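You operate a simulated robot arm through the tools that you are given. There is no shell and no other tool. Be economical: measure what you need, move in short steps, check, and stop when the job is done.

The job below is to be done with a simulated robot arm. You get a single attempt, and the scene is never put back.

## Task
Lock line 3 off with the blue padlock and turn its three gains to 0.
Fine: the computer is off already; red handle off, then the padlock, then the gains.

The check looks at the end state, three seconds after you hand in, the way a careful person would. Anything else that was tipped, shoved, dropped, spilled or broken makes it a failure.

## Robot
A 7-joint arm with a two-finger gripper, hanging from a carriage that runs on a rail from [-144, 0.2] to [144, -0.2] (x, y) and turns from -336 to 352 degrees about z. Base frame: it is fixed where the carriage stands at the start and does not move with it; the origin is on the floor, on the carriage's upright axis, x ahead of it, y to its left, z up. Lengths are in cm, angles in degrees, forces in N, time in s.
With the tool pointing down near the work surface it reaches from about 10 to 48 cm from the robot's upright axis, wherever it stands. Its first joint turns from -166.0 to 166.0 degrees. Places, roughly: blue padlock [125, -50, 75]; line one red handle [100, -240, 50]; line one station one gain knob [120, -250, 110]; line one station three gain knob [80, -250, 120]; line one station two gain knob [100, -250, 110]; line one warning tag [125, -200, 75]; line three power frame [100, 50, 100]; line three red handle [90, 30, 50]; line three station one gain knob [110, 30, 110]; line three station one reader [120, 30, 110]; line three station one reader clamp knob [110, 30, 100]; line three station one teach button [120, 30, 110]; line three station one unit dial [120, 30, 110]; line three station three gain knob [70, 30, 120]; line three station three reader [60, 30, 120]; line three station three reader clamp knob [60, 30, 110]. Payload 1.37 kg.
The tool frame sits at the grasp point between the pads (the TCP): z along the fingers, y along the line on which they close. The tips reach 1.6 cm beyond it. The gripper opens to 9.2 cm. The gripper's body begins 7.4 cm behind the TCP.
Orientation is that of the tool frame in the base frame, as a unit quaternion [x, y, z, w]. With the fingers straight down and closing along the base's y, the tool's x points along the base's -x, its y along +y and its z along -z.

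## Interface
- The arm moves only by the tool drive_tool. Its arguments are lists of equal length, an entry for each row: "slide": the shift along the tool's x, y, z in cm, a list of three; "rotation": the turn, a rotation vector about the tool's x, y, z in degrees, a list of three. In form: {"slide": [[x, y, z], ...], "rotation": [[rx, ry, rz], ...]}. A call has 1 to 20 rows; each row is the pose to reach, as a shift and turn from the pose commanded when the call began, along the tool's axes at that moment. "gripper" is the opening in per cent of the stroke, from 0 (shut) to 100 (fully open), set as the call begins (left out, the last holds). A row lasts 0.2 s, in which the tool goes at most 5 cm and 8.6 degrees; a call with a longer step from one row to the next is refused whole, and so is a gripper value outside its range. Where a pose cannot be reached the arm comes as near as it can. A force on the tool above 90 N (or 10 N above the force at the start of the call, whichever is more), or a blocked arm, ends the call early, and 0.2 s more pass. The fingers move at their own pace and stop on an object; they squeeze with about 23 N. The grip force told is the motor's: it shows also when the fingers shut on nothing. Time passes only in rows, and 0.2 s behind the last, so rows that repeat a pose let the fingers close. It gives the time, the measured TCP pose, the force on the tool (base axes), the opening and the grip force at its end, in the units of the frame above (readings bear some noise), with the torque about the TCP (base axes, N m) and any sound that the robot's microphone picked up, and new pictures: "views" is both (left out), scene, wrist or none.
- Cameras (640 x 400 px; columns grow to the right, rows downward): "scene" is now at [24.85, 3.78, 150.5]; the picture's right is [0.63, -0.78, 0.00], its down [-0.70, -0.57, -0.44] and it looks along [0.34, 0.28, -0.90] (base axes); focal length 274 px, centre (320, 200). "wrist" rides on the gripper at [7.1, 1.9, -11.1] in the tool frame; the picture's right is [-0.26, 0.97, 0.00], its down [-0.78, -0.21, -0.59] and it looks along [-0.57, -0.15, 0.81] (tool axes); focal length 280 px, centre (320, 200).
- move_column(by): slides the trunk up (or, below 0, down) by that many cm; the arm and the scene camera ride with it, the base frame stays. It gives what a move gives, with no picture.
- steer(legs): drives the robot by 1 to 6 legs, each [ahead, left, turn to the left] in cm, cm and degrees, along the robot's own axes; the way and the turn of a leg run together, so that a leg with both is an arc; at most 150 cm and 180 degrees a leg. The arm and the cameras ride along, it lands a little off, and it stops where it bumps. It keeps to its track: a leg is cut to what the track allows. It gives what a move gives, and a new picture of the scene camera.
- head_to(pan, tilt): turns the head with the scene camera to pan (to the left, within 155 degrees either way) and tilt (down, from -29 to 69), counted from straight ahead of the robot. It gives what a move gives, and a new picture of the scene camera.
- measure_at(camera, pixels): for up to 12 pixels [column, row] of the newest picture of that camera ("zoom" is the newest enlarged one), the place [x, y, z] in the base frame of the surface seen there, good to about 0.2 cm. It takes no simulated time.
- enlarge(camera, box): a new picture of the part [left, top, right, bottom] of that camera's present view, enlarged. It takes no simulated time.
- job_done(): hands the job in; it is judged then, once.

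Work in short steps. Measure before you move; look again where a grasp or a placing could have gone wrong, and mend it. You have 80 turns and 260 pictures in all, those below and enlarged ones among them. Open the gripper and draw the arm clear of the work before you hand the job in, unless the task says otherwise; then end with one line.

The tools are called after ">>>" by a JSON object that holds its "name" and its "arguments". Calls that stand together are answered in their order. drive_tool: Moves the arm, as the interface text tells. Its arguments: {"type":"object","properties":{"slide":{"type":"array","items":{"type":"array","items":{"type":"number"}}},"rotation":{"type":"array","items":{"type":"array","items":{"type":"number"}}},"gripper":{"type":"number"},"views":{"type":"string","enum":["both","scene","wrist","none"]}},"required":["slide","rotation"]} The other tools are called the same way: move_column (by) slides the trunk up or down; steer (legs) drives the base; head_to (pan, tilt) turns the head that bears the scene camera; measure_at (camera, pixels) gives the place of the surface under pixels of a picture; enlarge (camera, box) takes an enlarged picture of a part of a camera's view; job_done () hands the job in.

At the start:

```text
time: 0.0
tool_pos: [30.31, 17.85, 76.63]
tool_rot: [0.0, 1.0, 0.0, 0.001]
wrist_force: [-0.1, -0.7, -0.6]
wrist_torque: [0.0, 0.01, 0.04]
finger_gap: 9.21
finger_force: 0.0
trunk travel left (down, up): [-32.5, 33.5]
robot x, y, heading: [-0.05, 0.02, -0.4]
head pan, tilt: [39.1, 64.0]
```

scene: 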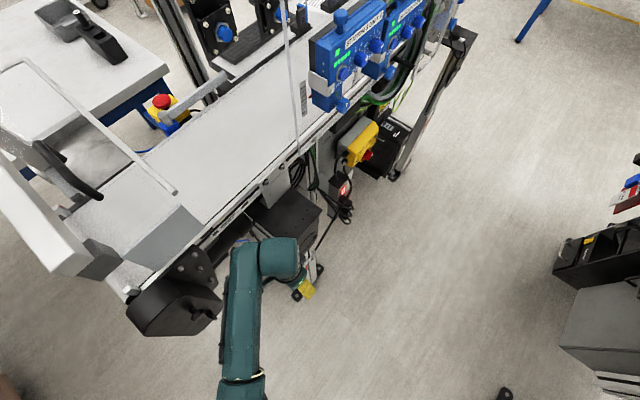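
wrist: 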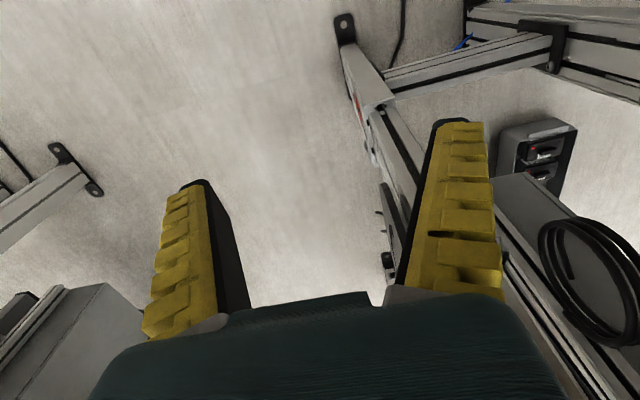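

The scene shows line 3's blue stations at the top, (340,70), and a yellow/red switch at (362,145). I'll drive ahead along the rail and look at the handle and the padlock.

>>> {"name": "steer", "arguments": {"legs": [[70, 0, 0]]}}

>>> {"name": "head_to", "arguments": {"pan": 60, "tilt": 50}}

>>> {"name": "head_to", "arguments": {"pan": -45, "tilt": 50}}

```text
time: 1.0
tool_pos: [31.58, 17.92, 76.4]
tool_rot: [-0.007, 1.0, -0.002, -0.009]
wrist_force: [-29.5, -5.4, 15.9]
wrist_torque: [1.06, -3.28, 0.78]
finger_gap: 9.19
finger_force: 0.1
trunk travel left (down, up): [-32.5, 33.5]
robot x, y, heading: [2.25, 0.25, 0.4]
head pan, tilt: [39.1, 64.0]
stopped in leg 1: the robot was blocked; the commanded pose is now the measured one
```

scene: 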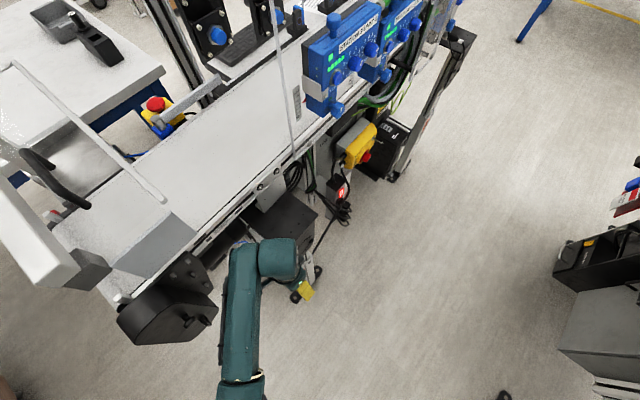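

```text
time: 1.9
tool_pos: [31.56, 17.86, 76.36]
tool_rot: [-0.006, 1.0, -0.002, -0.007]
wrist_force: [-34.9, -4.7, 13.3]
wrist_torque: [0.93, -3.88, 1.04]
finger_gap: 9.19
finger_force: 0.0
trunk travel left (down, up): [-32.5, 33.5]
robot x, y, heading: [2.31, -0.3, 0.2]
head pan, tilt: [60.0, 50.0]
```

scene: 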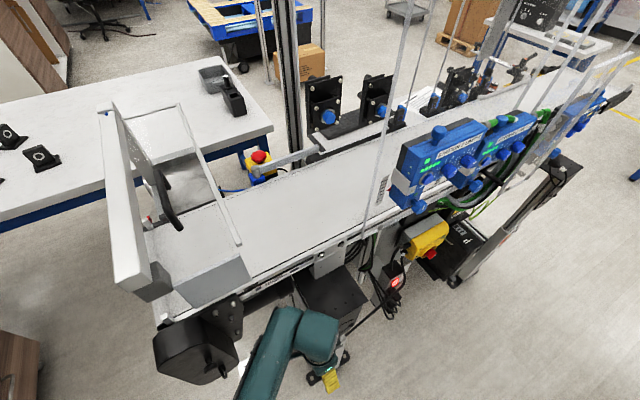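

```text
time: 3.7
tool_pos: [31.5, 17.98, 76.3]
tool_rot: [-0.006, 1.0, -0.002, -0.007]
wrist_force: [-32.0, -1.6, 3.9]
wrist_torque: [0.38, -3.42, 1.0]
finger_gap: 9.18
finger_force: 0.1
trunk travel left (down, up): [-32.5, 33.5]
robot x, y, heading: [2.1, -0.24, 0.4]
head pan, tilt: [-45.0, 50.0]
```

scene: 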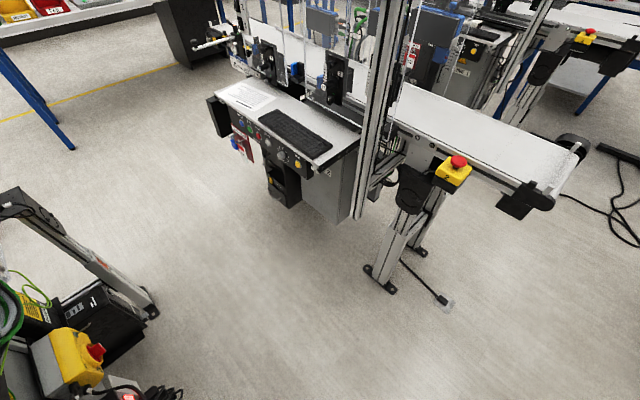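

The arm bumped something (force -30 N in x). I back off.

>>> {"name": "steer", "arguments": {"legs": [[-6, 0, 0]]}}

>>> {"name": "head_to", "arguments": {"pan": 35, "tilt": 60}}

```text
time: 4.6
tool_pos: [26.26, 18.02, 76.54]
tool_rot: [-0.006, 1.0, -0.001, -0.002]
wrist_force: [0.0, -0.3, -1.0]
wrist_torque: [0.0, -0.04, 0.01]
finger_gap: 9.18
finger_force: 0.0
trunk travel left (down, up): [-32.5, 33.5]
robot x, y, heading: [-3.81, 0.04, 0.1]
head pan, tilt: [-45.0, 50.0]
```

scene: 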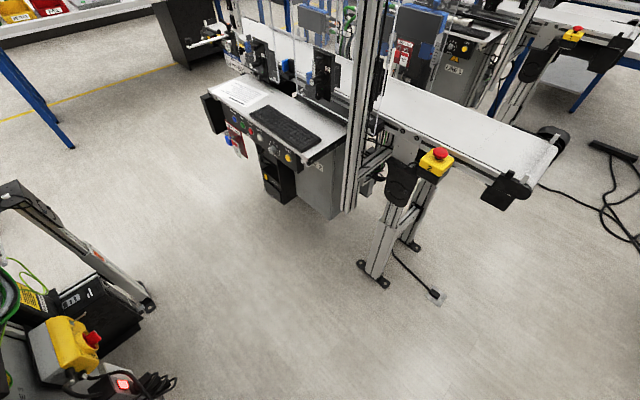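

```text
time: 6.2
tool_pos: [26.29, 18.04, 76.53]
tool_rot: [-0.005, 1.0, -0.002, -0.004]
wrist_force: [-0.2, 0.4, 0.6]
wrist_torque: [0.02, -0.02, 0.01]
finger_gap: 9.22
finger_force: 0.1
trunk travel left (down, up): [-32.5, 33.5]
robot x, y, heading: [-3.79, -0.07, -0.0]
head pan, tilt: [35.0, 60.0]
```

scene: 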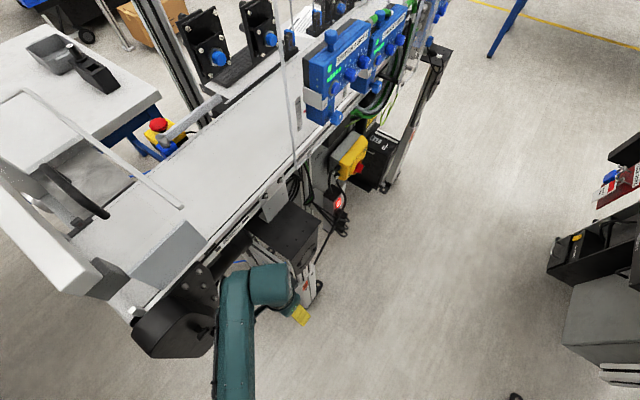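

I draw the tool in to the rail's middle line so that I can drive along the corridor.

>>> {"name": "drive_tool", "arguments": {"slide": [[0, -5, 0], [0, -10, 0], [0, -15, 0], [0, -20, 0], [0, -20, 0]], "rotation": [[0, 0, 0], [0, 0, 0], [0, 0, 0], [0, 0, 0], [0, 0, 0]], "views": "none"}}

>>> {"name": "steer", "arguments": {"legs": [[70, 0, 0]]}}

>>> {"name": "head_to", "arguments": {"pan": 65, "tilt": 60}}

>>> {"name": "head_to", "arguments": {"pan": -40, "tilt": 60}}

```text
time: 7.4
tool_pos: [26.47, -2.0, 76.55]
tool_rot: [-0.005, 1.0, -0.001, -0.005]
wrist_force: [-0.1, -0.2, -0.1]
wrist_torque: [0.04, -0.02, -0.01]
finger_gap: 9.2
finger_force: 0.1
trunk travel left (down, up): [-32.5, 33.5]
robot x, y, heading: [-3.45, 0.31, 0.0]
head pan, tilt: [35.0, 60.0]
```

```text
time: 11.2
tool_pos: [96.26, -2.02, 76.69]
tool_rot: [-0.006, 1.0, -0.001, -0.004]
wrist_force: [0.3, -0.5, -0.7]
wrist_torque: [-0.02, 0.05, 0.01]
finger_gap: 9.17
finger_force: 0.2
trunk travel left (down, up): [-32.5, 33.5]
robot x, y, heading: [65.71, -0.13, 0.3]
head pan, tilt: [35.0, 60.0]
```

scene: 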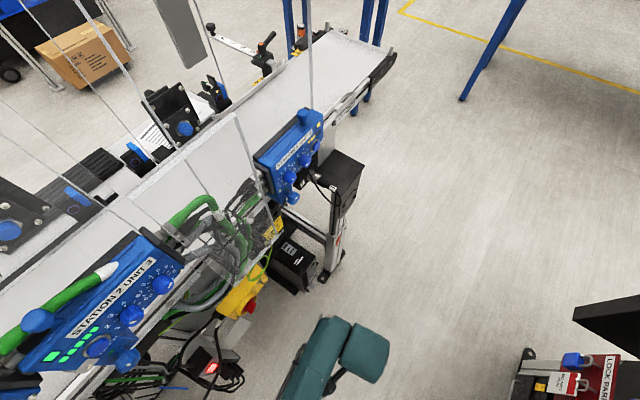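

```text
time: 12.2
tool_pos: [96.27, -2.09, 76.59]
tool_rot: [-0.006, 1.0, -0.002, -0.003]
wrist_force: [0.5, 0.1, -0.4]
wrist_torque: [0.0, 0.04, -0.01]
finger_gap: 9.23
finger_force: 0.0
trunk travel left (down, up): [-32.5, 33.5]
robot x, y, heading: [66.43, 0.17, 0.2]
head pan, tilt: [65.0, 60.0]
```

scene: 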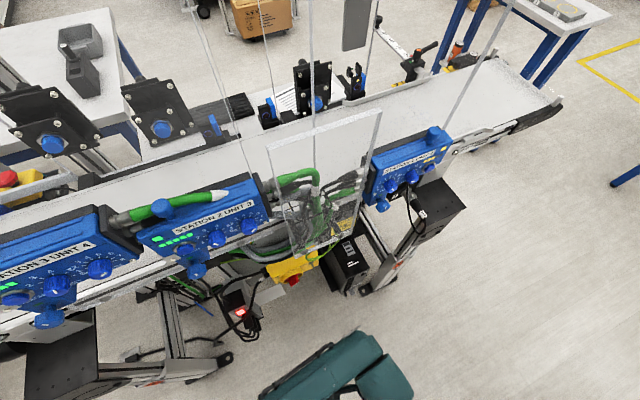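

```text
time: 14.0
tool_pos: [96.3, -1.95, 76.6]
tool_rot: [-0.006, 1.0, -0.002, -0.004]
wrist_force: [0.3, 0.4, 0.8]
wrist_torque: [-0.04, 0.0, 0.0]
finger_gap: 9.19
finger_force: 0.1
trunk travel left (down, up): [-32.5, 33.5]
robot x, y, heading: [66.17, -0.31, 0.2]
head pan, tilt: [-40.0, 60.0]
```

scene: 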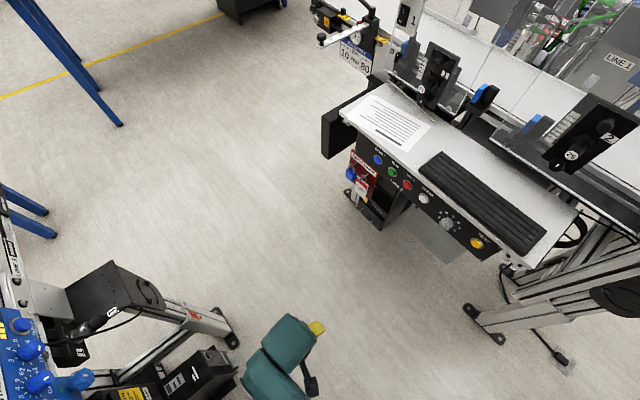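

The padlock board is at (362,178), and the handle was seen from the other side. I enlarge the padlock board and measure it.

>>> {"name": "enlarge", "arguments": {"camera": "scene", "box": [320, 130, 420, 220]}}

>>> {"name": "measure_at", "arguments": {"camera": "scene", "pixels": [[351, 174], [362, 187], [366, 160], [352, 198], [345, 110]]}}

>>> {"name": "head_to", "arguments": {"pan": 75, "tilt": 69}}

```text
4.44 times, centred on (370, 175) of scene
```

zoom: 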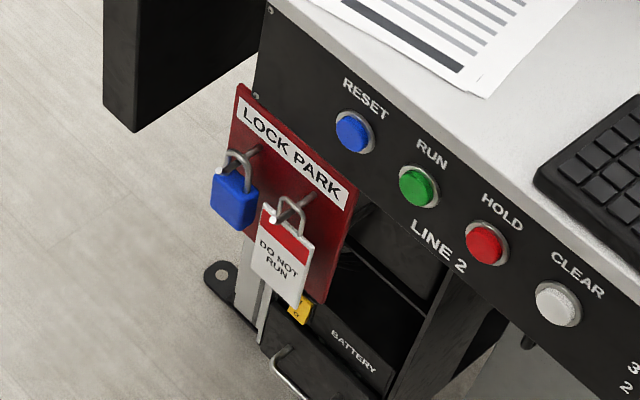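

```text
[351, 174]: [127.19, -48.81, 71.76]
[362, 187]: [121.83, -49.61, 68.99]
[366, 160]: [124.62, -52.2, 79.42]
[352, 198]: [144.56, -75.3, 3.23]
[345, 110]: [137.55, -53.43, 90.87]
```

```text
time: 15.9
tool_pos: [96.2, -2.17, 76.49]
tool_rot: [-0.006, 1.0, -0.002, -0.003]
wrist_force: [0.7, 0.8, 0.1]
wrist_torque: [0.0, -0.01, 0.0]
finger_gap: 9.17
finger_force: 0.0
trunk travel left (down, up): [-32.5, 33.5]
robot x, y, heading: [65.88, -0.01, 0.1]
head pan, tilt: [75.0, 68.8]
```

scene: 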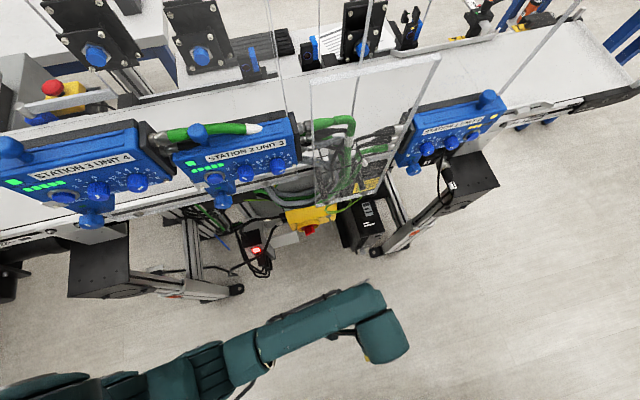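

The handle at (308,230) is partly hidden by the guard. I lower the trunk to look at it from less high up.

>>> {"name": "move_column", "arguments": {"by": -30}}

>>> {"name": "head_to", "arguments": {"pan": 60, "tilt": 55}}

>>> {"name": "measure_at", "arguments": {"camera": "scene", "pixels": [[320, 200]]}}

```text
time: 18.9
tool_pos: [96.3, -2.12, 46.57]
tool_rot: [-0.005, 1.0, -0.002, -0.004]
wrist_force: [0.8, -0.8, 0.2]
wrist_torque: [-0.01, 0.03, -0.02]
finger_gap: 9.18
finger_force: 0.1
trunk travel left (down, up): [-2.5, 63.5]
robot x, y, heading: [66.32, -0.11, 0.2]
head pan, tilt: [75.0, 68.8]
```

```text
time: 19.7
tool_pos: [96.28, -2.03, 46.64]
tool_rot: [-0.005, 1.0, -0.002, -0.004]
wrist_force: [-0.5, 0.4, 0.2]
wrist_torque: [-0.03, 0.01, -0.02]
finger_gap: 9.17
finger_force: 0.1
trunk travel left (down, up): [-2.5, 63.5]
robot x, y, heading: [65.93, -0.12, 0.3]
head pan, tilt: [60.0, 55.0]
```

scene: 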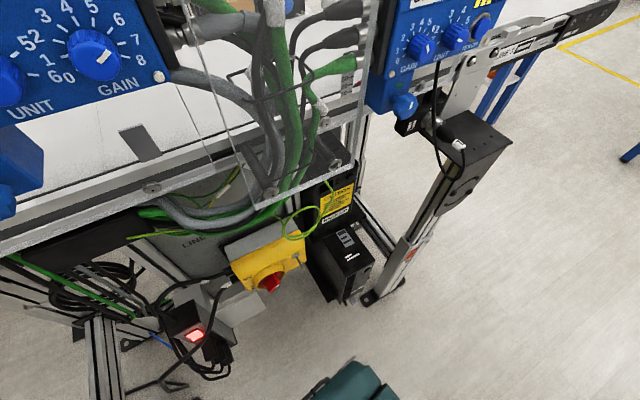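

```text
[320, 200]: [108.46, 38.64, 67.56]
```

I enlarge the yellow switch at (267,268) and the station 2 panel.

>>> {"name": "enlarge", "arguments": {"camera": "scene", "box": [200, 200, 340, 310]}}

>>> {"name": "measure_at", "arguments": {"camera": "scene", "pixels": [[264, 284], [276, 277], [238, 266], [302, 249], [305, 265], [245, 290], [255, 246], [270, 266], [195, 335], [290, 213]]}}

```text
3.64 times, centred on (270, 255) of scene
```

zoom: 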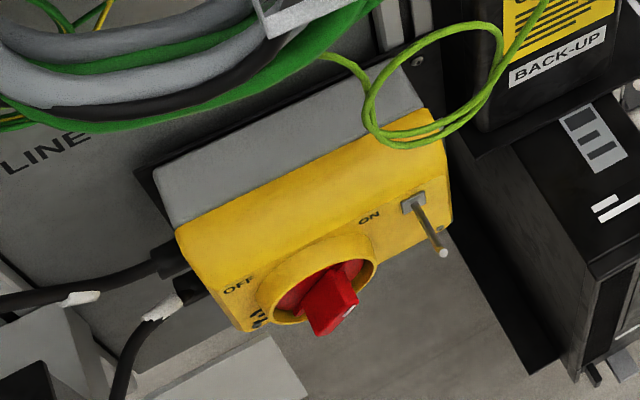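

```text
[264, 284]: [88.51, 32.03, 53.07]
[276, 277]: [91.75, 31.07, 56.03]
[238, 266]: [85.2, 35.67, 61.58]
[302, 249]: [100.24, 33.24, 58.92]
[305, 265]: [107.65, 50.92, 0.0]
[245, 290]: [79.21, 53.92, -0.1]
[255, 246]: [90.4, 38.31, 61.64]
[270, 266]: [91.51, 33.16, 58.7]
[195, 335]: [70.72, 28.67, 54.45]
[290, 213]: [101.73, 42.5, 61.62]
```

The rotary handle (336,300 in the zoom) seems to stand between ON and OFF labels, and there is a pin at the right. I turn the tool to face +y, so the wrist camera sees the switch frontally.

>>> {"name": "move_column", "arguments": {"by": 18}}

>>> {"name": "drive_tool", "arguments": {"slide": [[0, 0, 0], [0, 0, 0], [0, 0, 0], [0, 0, 0], [0, 0, 0], [0, 0, 0], [0, 0, 0], [0, 0, 0], [0, 0, 0], [0, 0, 0], [0, 0, 0], [0, 0, 0], [0, 0, 0], [0, 0, 0], [0, 0, 0], [0, 0, 0]], "rotation": [[-4.6, 4.6, 4.6], [-9.2, 9.2, 9.2], [-13.8, 13.8, 13.8], [-18.4, 18.4, 18.4], [-23, 23, 23], [-27.6, 27.6, 27.6], [-32.2, 32.2, 32.2], [-36.8, 36.8, 36.8], [-41.4, 41.4, 41.4], [-46, 46, 46], [-50.6, 50.6, 50.6], [-55.2, 55.2, 55.2], [-59.8, 59.8, 59.8], [-64.4, 64.4, 64.4], [-69.28, 69.28, 69.28], [-69.28, 69.28, 69.28]]}}

```text
time: 21.7
tool_pos: [96.15, -1.97, 64.61]
tool_rot: [-0.006, 1.0, -0.002, -0.005]
wrist_force: [-0.4, -0.1, 0.5]
wrist_torque: [0.01, -0.01, -0.02]
finger_gap: 9.21
finger_force: 0.1
trunk travel left (down, up): [-20.5, 45.5]
robot x, y, heading: [65.99, 0.09, 0.3]
head pan, tilt: [60.0, 55.0]
```

```text
time: 25.1
tool_pos: [94.04, -0.73, 67.67]
tool_rot: [-0.5, -0.5, -0.494, 0.506]
wrist_force: [-1.6, 1.1, -0.8]
wrist_torque: [0.05, -0.01, -0.12]
finger_gap: 9.19
finger_force: 0.1
out of reach, approached as far as the arm can: row 12, 13, 14, 15, 16
trunk travel left (down, up): [-20.5, 45.5]
robot x, y, heading: [65.82, -0.16, 0.2]
head pan, tilt: [60.0, 55.0]
```

scene: 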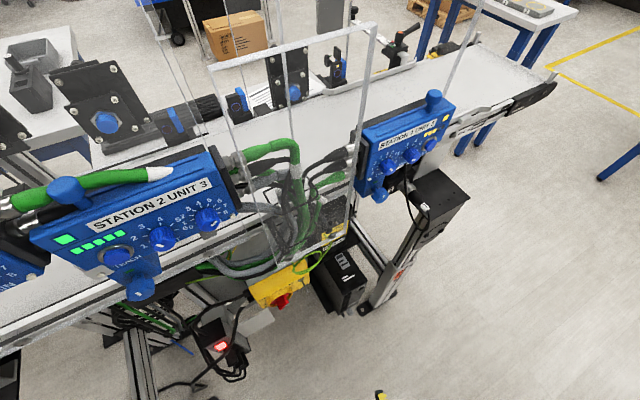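
wrist: 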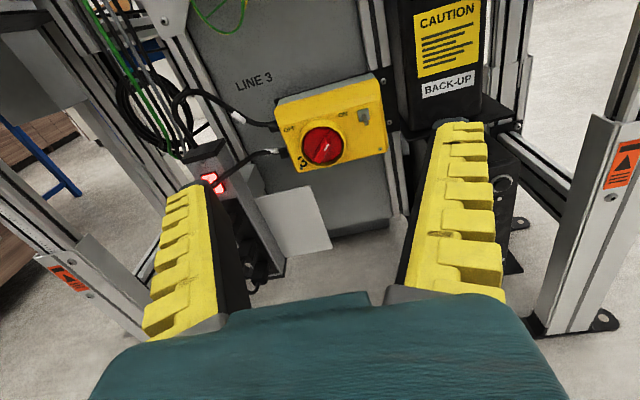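

Good frontal view; the switch is at (325,140). Enlarge and measure.

>>> {"name": "enlarge", "arguments": {"camera": "wrist", "box": [260, 60, 404, 150]}}

>>> {"name": "enlarge", "arguments": {"camera": "wrist", "box": [260, 120, 404, 210]}}

>>> {"name": "measure_at", "arguments": {"camera": "wrist", "pixels": [[322, 146], [328, 142], [313, 148], [363, 115], [330, 132], [285, 110], [375, 150], [375, 85], [290, 150], [312, 156]]}}

```text
4.44 times, centred on (332, 105) of wrist
```

zoom: 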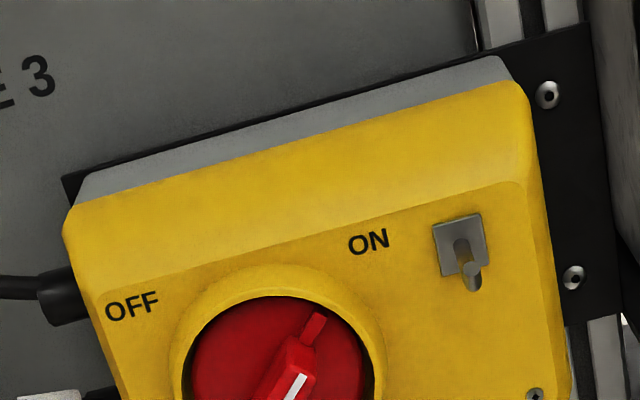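

```text
4.44 times, centred on (332, 165) of wrist
```

zoom: 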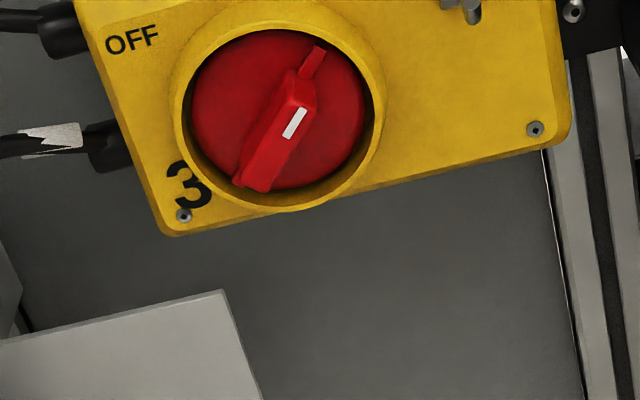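

```text
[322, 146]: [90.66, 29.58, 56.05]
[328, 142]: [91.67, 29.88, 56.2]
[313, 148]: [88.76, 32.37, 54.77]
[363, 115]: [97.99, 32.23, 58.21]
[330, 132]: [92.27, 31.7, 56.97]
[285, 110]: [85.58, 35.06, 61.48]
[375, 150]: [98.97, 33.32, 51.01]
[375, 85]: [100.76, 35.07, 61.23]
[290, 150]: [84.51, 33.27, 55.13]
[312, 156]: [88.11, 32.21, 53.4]
```

I measure the bar's ends and the ring precisely in the zoom picture.

>>> {"name": "measure_at", "arguments": {"camera": "zoom", "pixels": [[250, 178], [265, 150], [300, 95], [285, 118], [312, 62], [180, 100], [385, 100], [275, 25], [290, 208], [220, 90], [340, 120], [468, 10]]}}

```text
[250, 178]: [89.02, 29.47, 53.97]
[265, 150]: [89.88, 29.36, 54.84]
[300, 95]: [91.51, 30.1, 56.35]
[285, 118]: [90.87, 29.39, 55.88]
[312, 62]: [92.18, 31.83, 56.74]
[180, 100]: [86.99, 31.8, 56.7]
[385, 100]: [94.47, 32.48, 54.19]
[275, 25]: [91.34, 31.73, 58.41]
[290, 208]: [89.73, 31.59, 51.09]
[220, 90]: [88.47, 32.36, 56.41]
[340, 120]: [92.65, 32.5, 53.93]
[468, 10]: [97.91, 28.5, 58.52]
```

Bar centre is about (90.4, 29.4, 55.2), its axis at 45° in x-z (pointing to ON). I bring the tool near, rolled +45° about its axis, gripper half open.

>>> {"name": "drive_tool", "arguments": {"slide": [[-2, -1, 3], [-4, -2, 6], [-6, -3, 9], [-8, -4, 12], [-10, -4.5, 15], [-11, -4.5, 18], [-11, -4.5, 18]], "rotation": [[0, 0, 7.5], [0, 0, 15], [0, 0, 22.5], [0, 0, 30], [0, 0, 37.5], [0, 0, 45], [0, 0, 45]], "gripper": 42}}

```text
time: 26.7
tool_pos: [88.86, 17.18, 59.08]
tool_rot: [-0.654, -0.272, -0.264, 0.655]
wrist_force: [-1.2, -0.1, 0.0]
wrist_torque: [-0.02, 0.01, -0.03]
finger_gap: 4.17
finger_force: 1.9
out of reach, approached as far as the arm can: row 4, 5, 6, 7
trunk travel left (down, up): [-20.5, 45.5]
robot x, y, heading: [65.91, 0.02, 0.2]
head pan, tilt: [60.0, 55.0]
```

scene: 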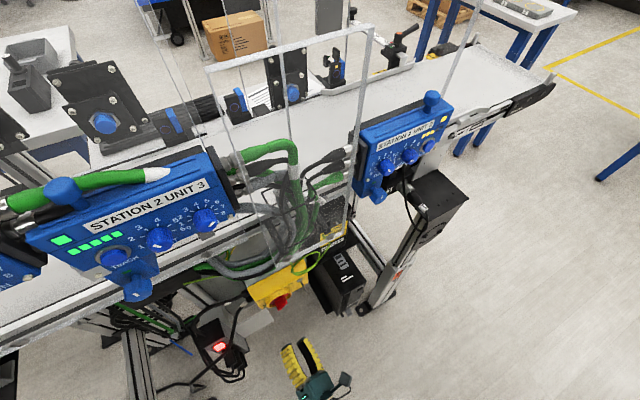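
wrist: 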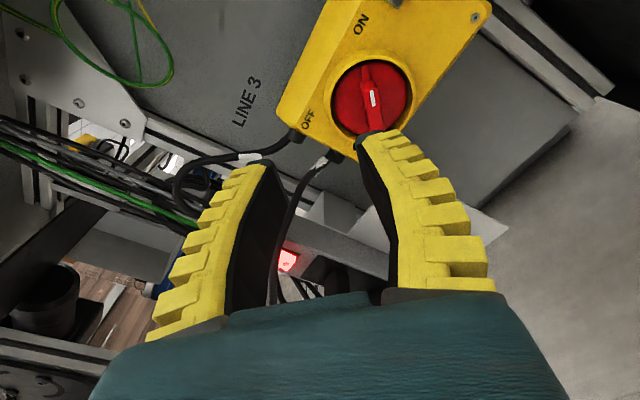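

The roll is right but the arm falls short in height (z 59 vs 55). I lower the trunk to ease the arm, then re-command.

>>> {"name": "move_column", "arguments": {"by": -14}}

>>> {"name": "drive_tool", "arguments": {"slide": [[0, 0, 0], [3, 3, 0], [6, 6, 0], [6, 6, 0]], "rotation": [[0, 0, 0], [0, 0, 0], [0, 0, 0], [0, 0, 0]], "views": "none"}}

```text
time: 28.4
tool_pos: [88.79, 17.25, 45.13]
tool_rot: [-0.654, -0.273, -0.265, 0.654]
wrist_force: [0.4, 1.0, 0.0]
wrist_torque: [0.03, -0.02, -0.03]
finger_gap: 4.2
finger_force: 2.8
trunk travel left (down, up): [-6.5, 59.5]
robot x, y, heading: [65.86, -0.14, 0.1]
head pan, tilt: [60.0, 55.0]
```

```text
time: 29.4
tool_pos: [94.71, 17.54, 47.89]
tool_rot: [-0.654, -0.272, -0.265, 0.655]
wrist_force: [-0.3, 0.1, 0.3]
wrist_torque: [0.01, 0.0, 0.01]
finger_gap: 4.2
finger_force: 2.3
out of reach, approached as far as the arm can: row 2, 3, 4
trunk travel left (down, up): [-6.5, 59.5]
robot x, y, heading: [66.35, -0.03, 0.4]
head pan, tilt: [60.0, 55.0]
```

Reach at low height is limited, so I raise the tool first relative to the trunk, then lower the trunk nearly fully.

>>> {"name": "drive_tool", "arguments": {"slide": [[1.5, -3, 0], [3, -6, 0], [4.5, -9, 0], [6.2, -12.2, 2], [6.2, -12.2, 2]], "rotation": [[0, 0, 0], [0, 0, 0], [0, 0, 0], [0, 0, 0], [0, 0, 0]], "views": "none"}}

>>> {"name": "move_column", "arguments": {"by": -6}}

>>> {"name": "head_to", "arguments": {"pan": 55, "tilt": 60}}

```text
time: 30.6
tool_pos: [96.05, 19.12, 51.86]
tool_rot: [-0.653, -0.272, -0.264, 0.655]
wrist_force: [-1.1, 0.5, -0.1]
wrist_torque: [0.0, -0.01, 0.04]
finger_gap: 4.18
finger_force: 2.6
out of reach, approached as far as the arm can: row 1, 2, 3, 4, 5
trunk travel left (down, up): [-6.5, 59.5]
robot x, y, heading: [65.88, 0.13, 0.2]
head pan, tilt: [60.0, 55.0]
```

```text
time: 31.6
tool_pos: [95.77, 19.19, 45.85]
tool_rot: [-0.653, -0.272, -0.264, 0.656]
wrist_force: [0.4, -0.1, 0.2]
wrist_torque: [0.02, -0.02, 0.0]
finger_gap: 4.2
finger_force: 2.9
trunk travel left (down, up): [-0.5, 65.5]
robot x, y, heading: [66.1, -0.12, 0.3]
head pan, tilt: [60.0, 55.0]
```

```text
time: 32.2
tool_pos: [95.76, 19.11, 45.8]
tool_rot: [-0.653, -0.272, -0.264, 0.656]
wrist_force: [1.4, 0.4, -0.6]
wrist_torque: [0.03, 0.01, 0.02]
finger_gap: 4.21
finger_force: 2.3
trunk travel left (down, up): [-0.5, 65.5]
robot x, y, heading: [66.24, -0.53, 0.2]
head pan, tilt: [55.0, 60.0]
```

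scene: 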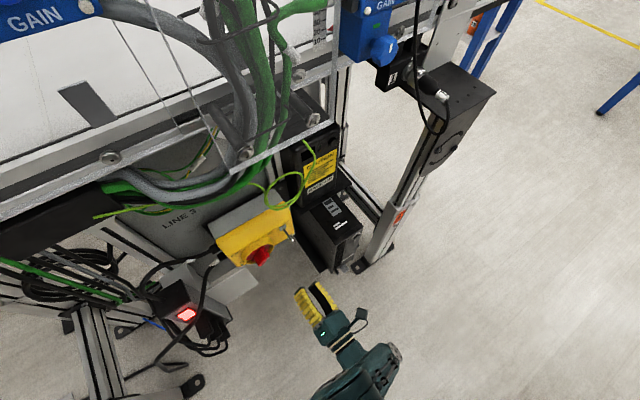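

I try a different carriage stance: back along the rail 10 cm, then re-command the tool toward (90.5, 19, 55).

>>> {"name": "steer", "arguments": {"legs": [[-10, 0, 0]]}}

>>> {"name": "drive_tool", "arguments": {"slide": [[2, -2, 0], [4, -4, 0], [6.6, -6.6, 0], [6.6, -6.6, 0]], "rotation": [[0, 0, 0], [0, 0, 0], [0, 0, 0], [0, 0, 0]], "views": "none"}}

```text
time: 33.4
tool_pos: [85.76, 19.26, 45.84]
tool_rot: [-0.653, -0.272, -0.263, 0.656]
wrist_force: [-0.3, -0.6, -0.9]
wrist_torque: [0.04, -0.01, -0.04]
finger_gap: 4.21
finger_force: 2.6
trunk travel left (down, up): [-0.5, 65.5]
robot x, y, heading: [55.7, -0.14, 0.3]
head pan, tilt: [55.0, 60.0]
```

scene: 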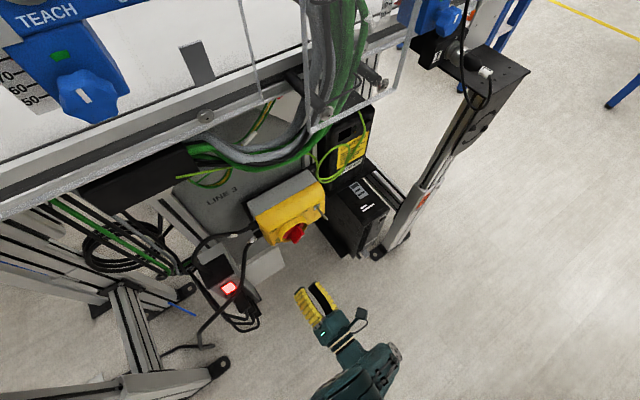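

```text
time: 34.4
tool_pos: [90.17, 18.9, 48.82]
tool_rot: [-0.652, -0.273, -0.263, 0.657]
wrist_force: [0.2, 0.0, 0.1]
wrist_torque: [0.02, 0.02, 0.02]
finger_gap: 4.19
finger_force: 2.8
out of reach, approached as far as the arm can: row 1, 2, 3, 4
trunk travel left (down, up): [-0.5, 65.5]
robot x, y, heading: [56.35, 0.0, 0.3]
head pan, tilt: [55.0, 60.0]
```

Motion follows a one-dimensional line, which suggests a joint limit. I test whether rolling the wrist back (−90°) frees it.

>>> {"name": "drive_tool", "arguments": {"slide": [[0, 0, 0], [0, 0, 0], [0, 0, 0], [0, 0, 0], [0, 0, 0], [0, 0, 0], [0, 0, 0], [0, 0, 0], [0, 0, 0], [0, 0, 0], [0, 0, 0], [0, 0, 0], [0, 0, 0]], "rotation": [[0, 0, -8], [0, 0, -16], [0, 0, -24], [0, 0, -32], [0, 0, -40], [0, 0, -48], [0, 0, -56], [0, 0, -64], [0, 0, -72], [0, 0, -80], [0, 0, -88], [0, 0, -90], [0, 0, -90]]}}

```text
time: 37.2
tool_pos: [90.28, 18.77, 48.78]
tool_rot: [0.269, 0.655, 0.65, -0.277]
wrist_force: [0.1, -0.1, -0.1]
wrist_torque: [0.01, 0.0, 0.03]
finger_gap: 4.2
finger_force: 2.6
trunk travel left (down, up): [-0.5, 65.5]
robot x, y, heading: [55.94, 0.02, 0.3]
head pan, tilt: [55.0, 60.0]
```

scene: 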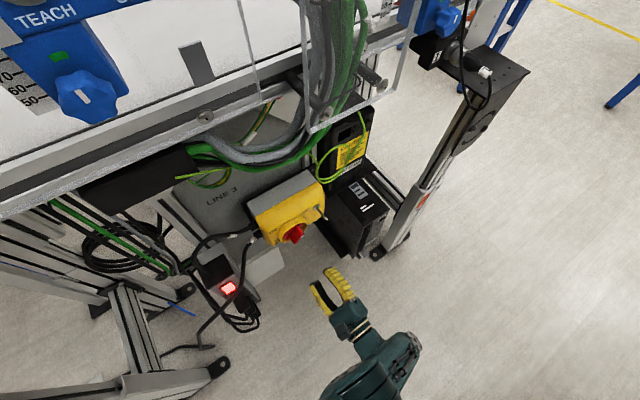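
wrist: 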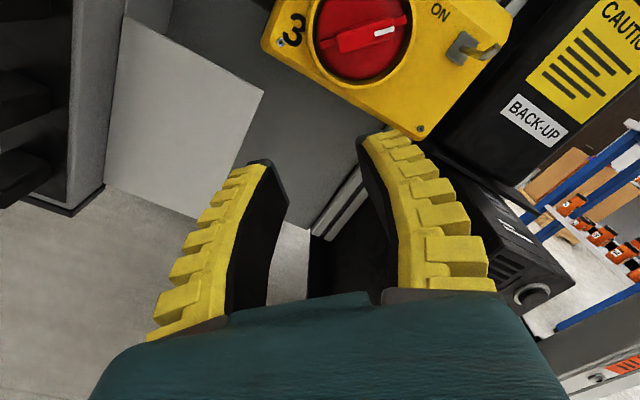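

Rolling is free. Now I test moving up 6.4 cm at this roll (tool x = up-left, y = up-right).

>>> {"name": "drive_tool", "arguments": {"slide": [[1.5, 1.5, 0], [3, 3, 0], [4.5, 4.5, 0], [4.5, 4.5, 0]], "rotation": [[0, 0, 0], [0, 0, 0], [0, 0, 0], [0, 0, 0]], "views": "none"}}

```text
time: 38.2
tool_pos: [93.22, 18.5, 51.2]
tool_rot: [0.27, 0.654, 0.65, -0.278]
wrist_force: [0.7, 0.5, -0.4]
wrist_torque: [0.0, 0.02, -0.01]
finger_gap: 4.24
finger_force: 2.4
out of reach, approached as far as the arm can: row 1, 2, 3, 4
trunk travel left (down, up): [-0.5, 65.5]
robot x, y, heading: [55.92, -0.17, 0.1]
head pan, tilt: [55.0, 60.0]
```

The limit isn't the roll. I draw back to the corridor's middle and test pointing the tool radially outward (toward +x), the natural direction for the arm.

>>> {"name": "drive_tool", "arguments": {"slide": [[0, 0, -4], [1, -1, -8], [1.5, -1.5, -12], [2, -2, -15], [3, -3, -18.5], [3, -3, -18.5], [3, -3, -18.5], [3, -3, -18.5], [3, -3, -18.5], [3, -3, -18.5], [3, -3, -18.5], [3, -3, -18.5], [3, -3, -18.5]], "rotation": [[0, 0, 0], [-5.5, -5.5, 0], [-11, -11, 0], [-16.5, -16.5, 0], [-22, -22, 0], [-27.5, -27.5, 0], [-33, -33, 0], [-38.5, -38.5, 0], [-44, -44, 0], [-49.5, -49.5, 0], [-55, -55, 0], [-60, -60, 0], [-63.6, -63.6, 0]]}}

```text
time: 41.0
tool_pos: [92.06, -0.74, 38.75]
tool_rot: [0.651, 0.282, 0.655, 0.26]
wrist_force: [0.1, -0.1, 0.6]
wrist_torque: [0.02, -0.02, 0.0]
finger_gap: 4.2
finger_force: 2.4
out of reach, approached as far as the arm can: row 2, 3, 4, 5, 6, 7, 8, 9, 10, 11, 12, 13
trunk travel left (down, up): [-0.5, 65.5]
robot x, y, heading: [56.39, -0.33, -0.1]
head pan, tilt: [55.0, 60.0]
```

scene: 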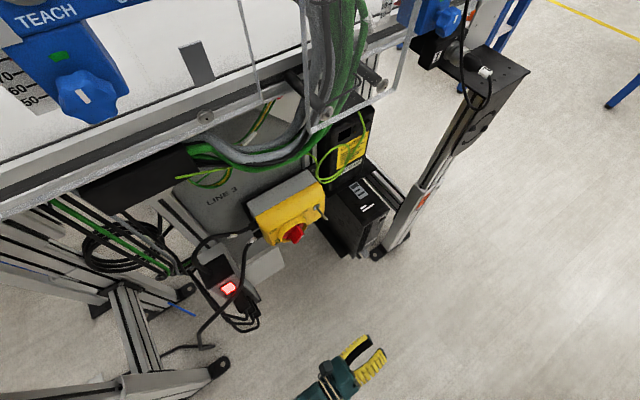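
wrist: 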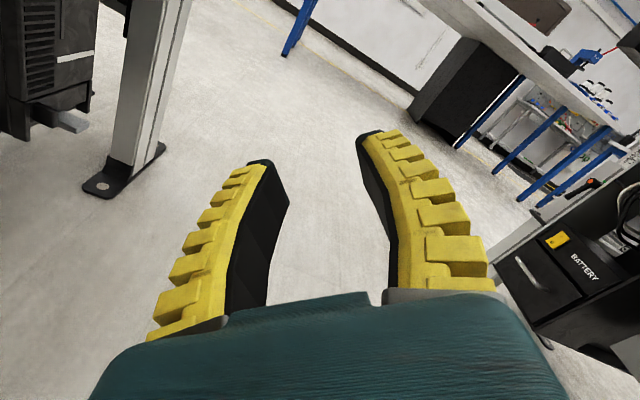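

The radial horizontal pose is reachable but lower than asked (z 38.8). I probe where height increases: outward 8 and up 8.

>>> {"name": "drive_tool", "arguments": {"slide": [[0, 0, 4], [0, 0, 8], [3, 3, 8], [5.7, 5.7, 8], [5.7, 5.7, 8]], "rotation": [[0, 0, 0], [0, 0, 0], [0, 0, 0], [0, 0, 0], [0, 0, 0]], "views": "none"}}

>>> {"name": "drive_tool", "arguments": {"slide": [[0, 0, -4], [0, 0, -8], [0, 0, -12], [0, 0, -16], [0, 0, -16]], "rotation": [[0, 0, 0], [0, 0, 0], [0, 0, 0], [0, 0, 0], [0, 0, 0]], "views": "none"}}

```text
time: 42.2
tool_pos: [99.99, -0.52, 46.79]
tool_rot: [0.655, 0.277, 0.652, 0.264]
wrist_force: [-0.4, 0.2, -0.3]
wrist_torque: [0.0, -0.02, 0.0]
finger_gap: 4.17
finger_force: 2.3
trunk travel left (down, up): [-0.5, 65.5]
robot x, y, heading: [55.91, 0.14, -0.0]
head pan, tilt: [55.0, 60.0]
```

```text
time: 43.4
tool_pos: [84.07, -0.78, 46.86]
tool_rot: [0.653, 0.278, 0.652, 0.265]
wrist_force: [0.3, 0.0, -0.7]
wrist_torque: [-0.01, -0.02, 0.02]
finger_gap: 4.19
finger_force: 1.9
trunk travel left (down, up): [-0.5, 65.5]
robot x, y, heading: [56.07, 0.04, 0.4]
head pan, tilt: [55.0, 60.0]
```

Radial is now free even at 28 cm. I test raising to z≈55.

>>> {"name": "drive_tool", "arguments": {"slide": [[3, 3, 0], [5.8, 5.8, 0], [5.8, 5.8, -4], [5.8, 5.8, -8], [5.8, 5.8, -8]], "rotation": [[0, 0, 0], [0, 0, 0], [0, 0, 0], [0, 0, 0], [0, 0, 0]], "views": "none"}}

```text
time: 44.6
tool_pos: [76.0, -2.75, 55.38]
tool_rot: [0.653, 0.282, 0.65, 0.268]
wrist_force: [-0.9, -5.1, 0.6]
wrist_torque: [0.06, 0.03, 0.5]
finger_gap: 4.21
finger_force: 2.6
out of reach, approached as far as the arm can: row 4
trunk travel left (down, up): [-0.5, 65.5]
robot x, y, heading: [56.15, 0.13, 0.1]
head pan, tilt: [55.0, 60.0]
```

Radial works from r≈22–28. I'll ease out to r 22, drive to x≈90, and turn the carriage 90° left so the arm faces the switch radially.

>>> {"name": "drive_tool", "arguments": {"slide": [[0.5, -0.5, 1], [1.2, -1.2, 2], [1.2, -1.2, 2]], "rotation": [[0, 0, 0], [0, 0, 0], [0, 0, 0]], "views": "none"}}

>>> {"name": "steer", "arguments": {"legs": [[34, 0, 0], [0, 0, 90]]}}

>>> {"name": "drive_tool", "arguments": {"slide": [[0, 0, 0], [0, 0, 0], [0, 0, 0], [0, 0, 0], [0, 0, 0], [0, 0, 0], [0, 0, 0], [0, 0, 0], [0, 0, 0], [0, 0, 0], [0, 0, 0], [0, 0, 0], [0, 0, 0]], "rotation": [[0, 0, 8], [0, 0, 16], [0, 0, 24], [0, 0, 32], [0, 0, 40], [0, 0, 48], [0, 0, 56], [0, 0, 64], [0, 0, 72], [0, 0, 80], [0, 0, 88], [0, 0, 90], [0, 0, 90]]}}

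```text
time: 45.4
tool_pos: [78.25, 0.71, 55.16]
tool_rot: [0.653, 0.277, 0.653, 0.265]
wrist_force: [0.3, 0.0, 0.0]
wrist_torque: [-0.03, 0.01, 0.05]
finger_gap: 4.21
finger_force: 2.6
trunk travel left (down, up): [-0.5, 65.5]
robot x, y, heading: [56.12, 0.07, 0.5]
head pan, tilt: [55.0, 60.0]
```

```text
time: 50.0
tool_pos: [102.36, 16.99, 55.01]
tool_rot: [0.438, 0.562, 0.697, -0.076]
wrist_force: [0.3, -0.1, 1.3]
wrist_torque: [0.04, -0.03, 0.01]
finger_gap: 4.18
finger_force: 2.6
trunk travel left (down, up): [-0.5, 65.5]
robot x, y, heading: [90.22, -0.03, 57.7]
head pan, tilt: [55.0, 60.0]
stopped in leg 2: the robot was blocked; the commanded pose is now the measured one
```

scene: 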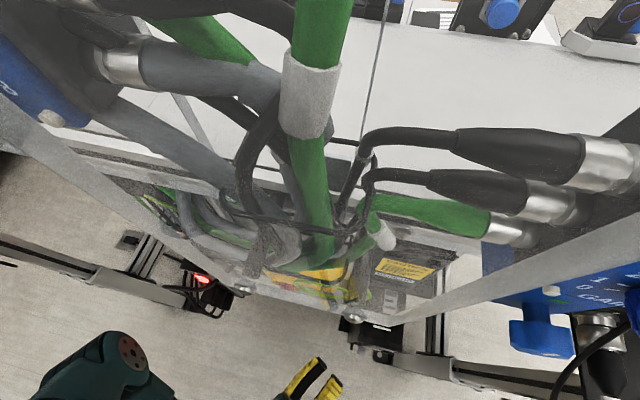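

```text
time: 52.8
tool_pos: [102.27, 17.04, 55.0]
tool_rot: [0.706, 0.09, 0.439, -0.548]
wrist_force: [-0.6, 0.3, -0.7]
wrist_torque: [0.01, 0.0, -0.04]
finger_gap: 4.2
finger_force: 2.2
trunk travel left (down, up): [-0.5, 65.5]
robot x, y, heading: [90.26, 0.04, 57.9]
head pan, tilt: [55.0, 60.0]
```

scene: 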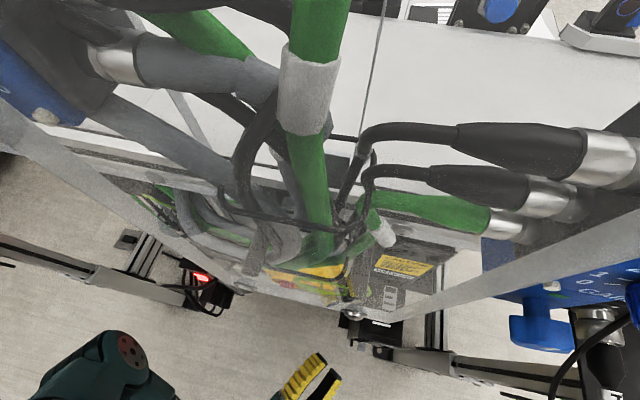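
wrist: 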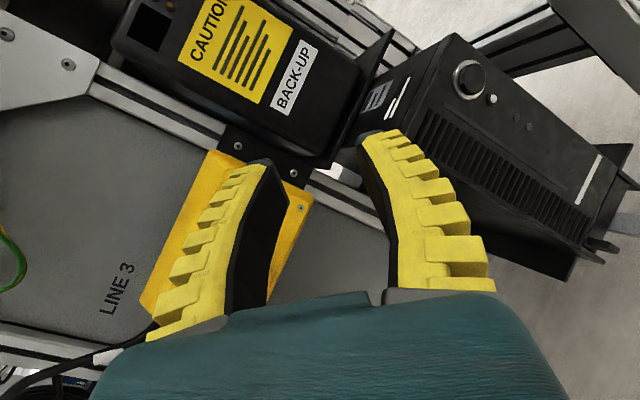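

The turn was blocked at 57.7°. I measure the elbow and the guard's edge to see what is in the way.

>>> {"name": "measure_at", "arguments": {"camera": "scene", "pixels": [[110, 360], [130, 345], [160, 390], [246, 290], [350, 312], [500, 285], [30, 130], [100, 200], [320, 90], [620, 300], [540, 335], [320, 372]]}}

```text
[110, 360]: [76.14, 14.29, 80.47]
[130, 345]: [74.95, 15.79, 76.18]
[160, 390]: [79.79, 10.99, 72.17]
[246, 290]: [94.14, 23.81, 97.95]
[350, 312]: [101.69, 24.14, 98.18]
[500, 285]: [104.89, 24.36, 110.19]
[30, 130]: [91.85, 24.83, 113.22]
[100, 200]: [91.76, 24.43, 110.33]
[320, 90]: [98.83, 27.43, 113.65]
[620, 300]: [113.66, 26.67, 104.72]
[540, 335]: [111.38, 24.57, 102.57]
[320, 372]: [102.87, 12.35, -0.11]
```

The head (25 cm ahead) meets the guard at y≈24. I turn the carriage back to heading 0 so the head looks along the rail, and will turn the arm itself toward +y.

>>> {"name": "steer", "arguments": {"legs": [[0, 0, -58]]}}

>>> {"name": "drive_tool", "arguments": {"slide": [[-2.83, -2.83, 0], [-4.88, -4.88, -0.6], [-6.82, -6.82, -1.6], [-8.65, -8.65, -3], [-10.32, -10.32, -4.7], [-11.81, -11.81, -6.75], [-13.08, -13.08, -9.06], [-14.13, -14.13, -11.6], [-14.9, -14.9, -14.3], [-15.4, -15.4, -17.15], [-15.6, -15.6, -20], [-15.6, -15.6, -20.8], [-15.6, -15.6, -20.8]], "rotation": [[5.66, -5.66, 0], [11.31, -11.31, 0], [16.97, -16.97, 0], [22.6, -22.6, 0], [28.3, -28.3, 0], [33.9, -33.9, 0], [39.6, -39.6, 0], [45.3, -45.3, 0], [50.9, -50.9, 0], [56.6, -56.6, 0], [62.2, -62.2, 0], [63.6, -63.6, 0], [63.6, -63.6, 0]], "views": "wrist"}}

>>> {"name": "head_to", "arguments": {"pan": 120, "tilt": 60}}

```text
time: 55.8
tool_pos: [112.24, 0.43, 55.04]
tool_rot: [0.656, -0.271, 0.652, -0.268]
wrist_force: [0.6, -0.6, 0.6]
wrist_torque: [-0.02, -0.02, 0.0]
finger_gap: 4.23
finger_force: 2.4
trunk travel left (down, up): [-0.5, 65.5]
robot x, y, heading: [89.98, -0.19, -0.7]
head pan, tilt: [55.0, 60.0]
```

scene: 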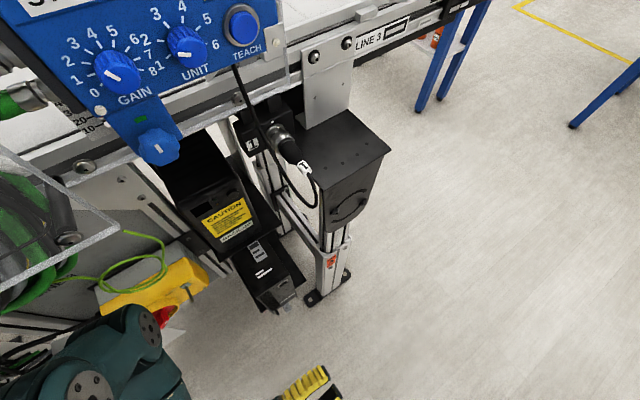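

```text
time: 58.6
tool_pos: [91.44, 22.32, 55.21]
tool_rot: [0.656, 0.268, 0.268, -0.653]
wrist_force: [0.3, 0.8, 0.3]
wrist_torque: [0.02, 0.0, 0.02]
finger_gap: 4.2
finger_force: 2.6
trunk travel left (down, up): [-0.5, 65.5]
robot x, y, heading: [90.04, -0.36, -0.8]
head pan, tilt: [55.0, 60.0]
```

wrist: 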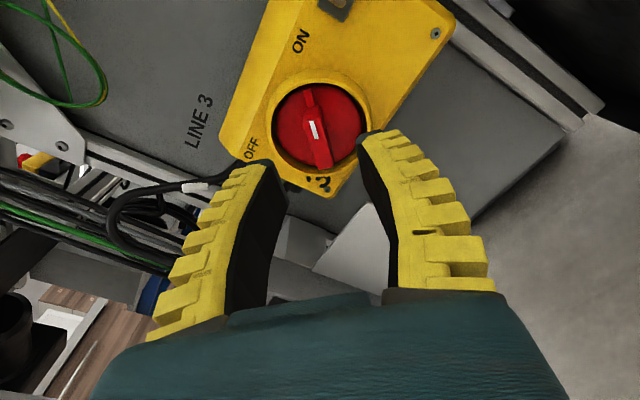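

```text
time: 60.0
tool_pos: [91.38, 22.48, 55.25]
tool_rot: [0.656, 0.267, 0.269, -0.653]
wrist_force: [-0.8, -0.5, -0.3]
wrist_torque: [0.02, 0.03, -0.02]
finger_gap: 4.2
finger_force: 2.5
trunk travel left (down, up): [-0.5, 65.5]
robot x, y, heading: [90.1, -0.47, -0.7]
head pan, tilt: [120.0, 60.0]
```

scene: 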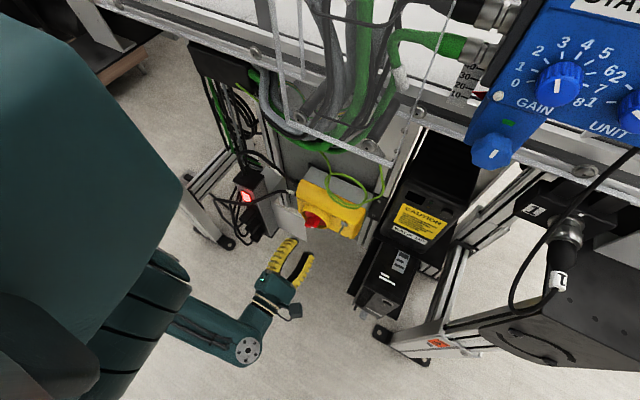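

The arm now faces the switch freely at (91.4, 22.4, 55.2). I measure the bar in the wrist picture.

>>> {"name": "enlarge", "arguments": {"camera": "wrist", "box": [260, 60, 404, 200]}}

>>> {"name": "measure_at", "arguments": {"camera": "wrist", "pixels": [[310, 112], [315, 130], [325, 162], [321, 145], [310, 92], [272, 130], [370, 122], [312, 76], [305, 130], [328, 130]]}}

```text
2.86 times, centred on (332, 130) of wrist
```

zoom: 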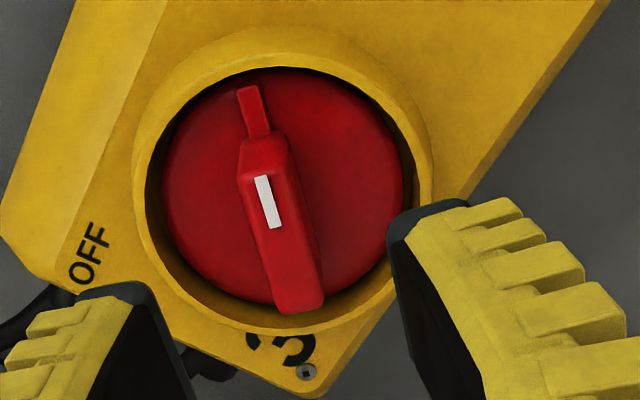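

```text
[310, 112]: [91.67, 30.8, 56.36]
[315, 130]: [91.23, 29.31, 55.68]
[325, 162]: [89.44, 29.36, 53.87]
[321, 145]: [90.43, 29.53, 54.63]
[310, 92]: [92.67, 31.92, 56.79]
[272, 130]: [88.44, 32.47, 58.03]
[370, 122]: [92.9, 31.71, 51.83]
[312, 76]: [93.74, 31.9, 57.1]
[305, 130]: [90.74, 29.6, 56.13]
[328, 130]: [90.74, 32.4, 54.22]
```

Bar centre ≈ (90.5, 29.4–32.4, 55.0). I approach so the TCP stops at y 29.7, straddling the bar without touching the ring.

>>> {"name": "drive_tool", "arguments": {"slide": [[-0.78, -0.5, 2], [-0.78, -0.5, 4], [-0.78, -0.5, 6], [-0.78, -0.5, 7.2], [-0.78, -0.5, 7.2]], "rotation": [[0, 0, 0], [0, 0, 0], [0, 0, 0], [0, 0, 0], [0, 0, 0]]}}

```text
time: 61.2
tool_pos: [90.59, 29.58, 55.09]
tool_rot: [0.656, 0.267, 0.269, -0.653]
wrist_force: [0.4, 0.0, -0.8]
wrist_torque: [0.0, 0.02, 0.0]
finger_gap: 4.18
finger_force: 2.6
trunk travel left (down, up): [-0.5, 65.5]
robot x, y, heading: [90.1, -0.24, -0.5]
head pan, tilt: [120.0, 60.0]
```

scene: 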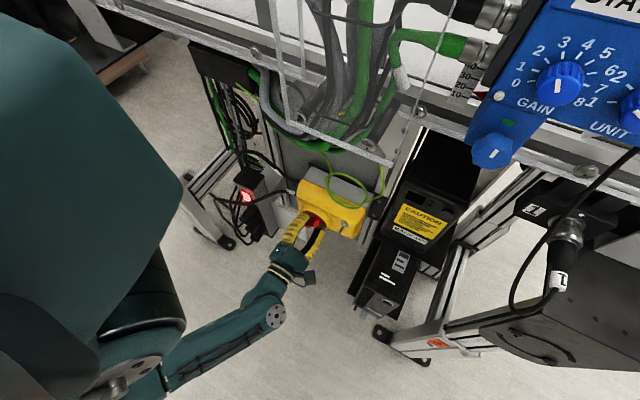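
wrist: 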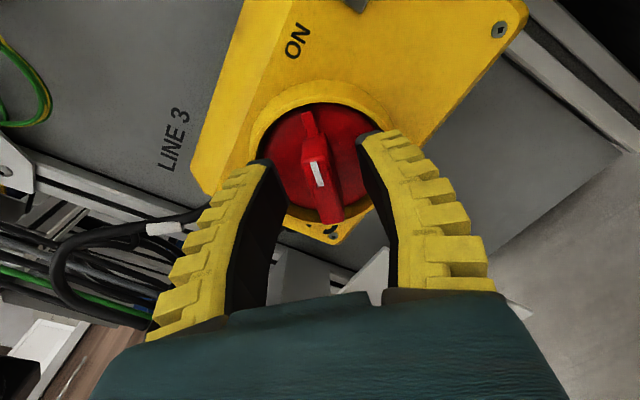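

The bar is between the pads; I close the gripper.

>>> {"name": "drive_tool", "arguments": {"slide": [[0, 0, 0], [0, 0, 0], [0, 0, 0]], "rotation": [[0, 0, 0], [0, 0, 0], [0, 0, 0]], "gripper": 0, "views": "none"}}

>>> {"name": "drive_tool", "arguments": {"slide": [[0, 0, 0], [0, 0, 0], [0, 0, 0], [0, 0, 0]], "rotation": [[0, 0, -6], [0, 0, -12], [0, 0, -18], [0, 0, -24]], "views": "wrist"}}

```text
time: 62.0
tool_pos: [90.69, 29.54, 55.08]
tool_rot: [0.656, 0.268, 0.269, -0.652]
wrist_force: [2.5, -4.2, -1.1]
wrist_torque: [0.09, -0.09, -0.13]
finger_gap: 0.61
finger_force: 28.3
trunk travel left (down, up): [-0.5, 65.5]
robot x, y, heading: [90.04, -0.26, -0.8]
head pan, tilt: [120.0, 60.0]
```

```text
time: 63.0
tool_pos: [90.48, 29.51, 55.04]
tool_rot: [0.585, 0.398, 0.399, -0.583]
wrist_force: [-2.5, -6.1, 7.9]
wrist_torque: [0.07, 0.02, 0.04]
finger_gap: 0.62
finger_force: 28.5
trunk travel left (down, up): [-0.5, 65.5]
robot x, y, heading: [90.08, 0.04, -0.4]
head pan, tilt: [120.0, 60.0]
```

wrist: 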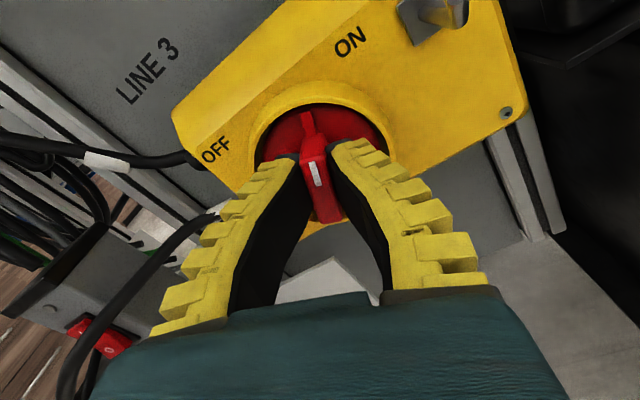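

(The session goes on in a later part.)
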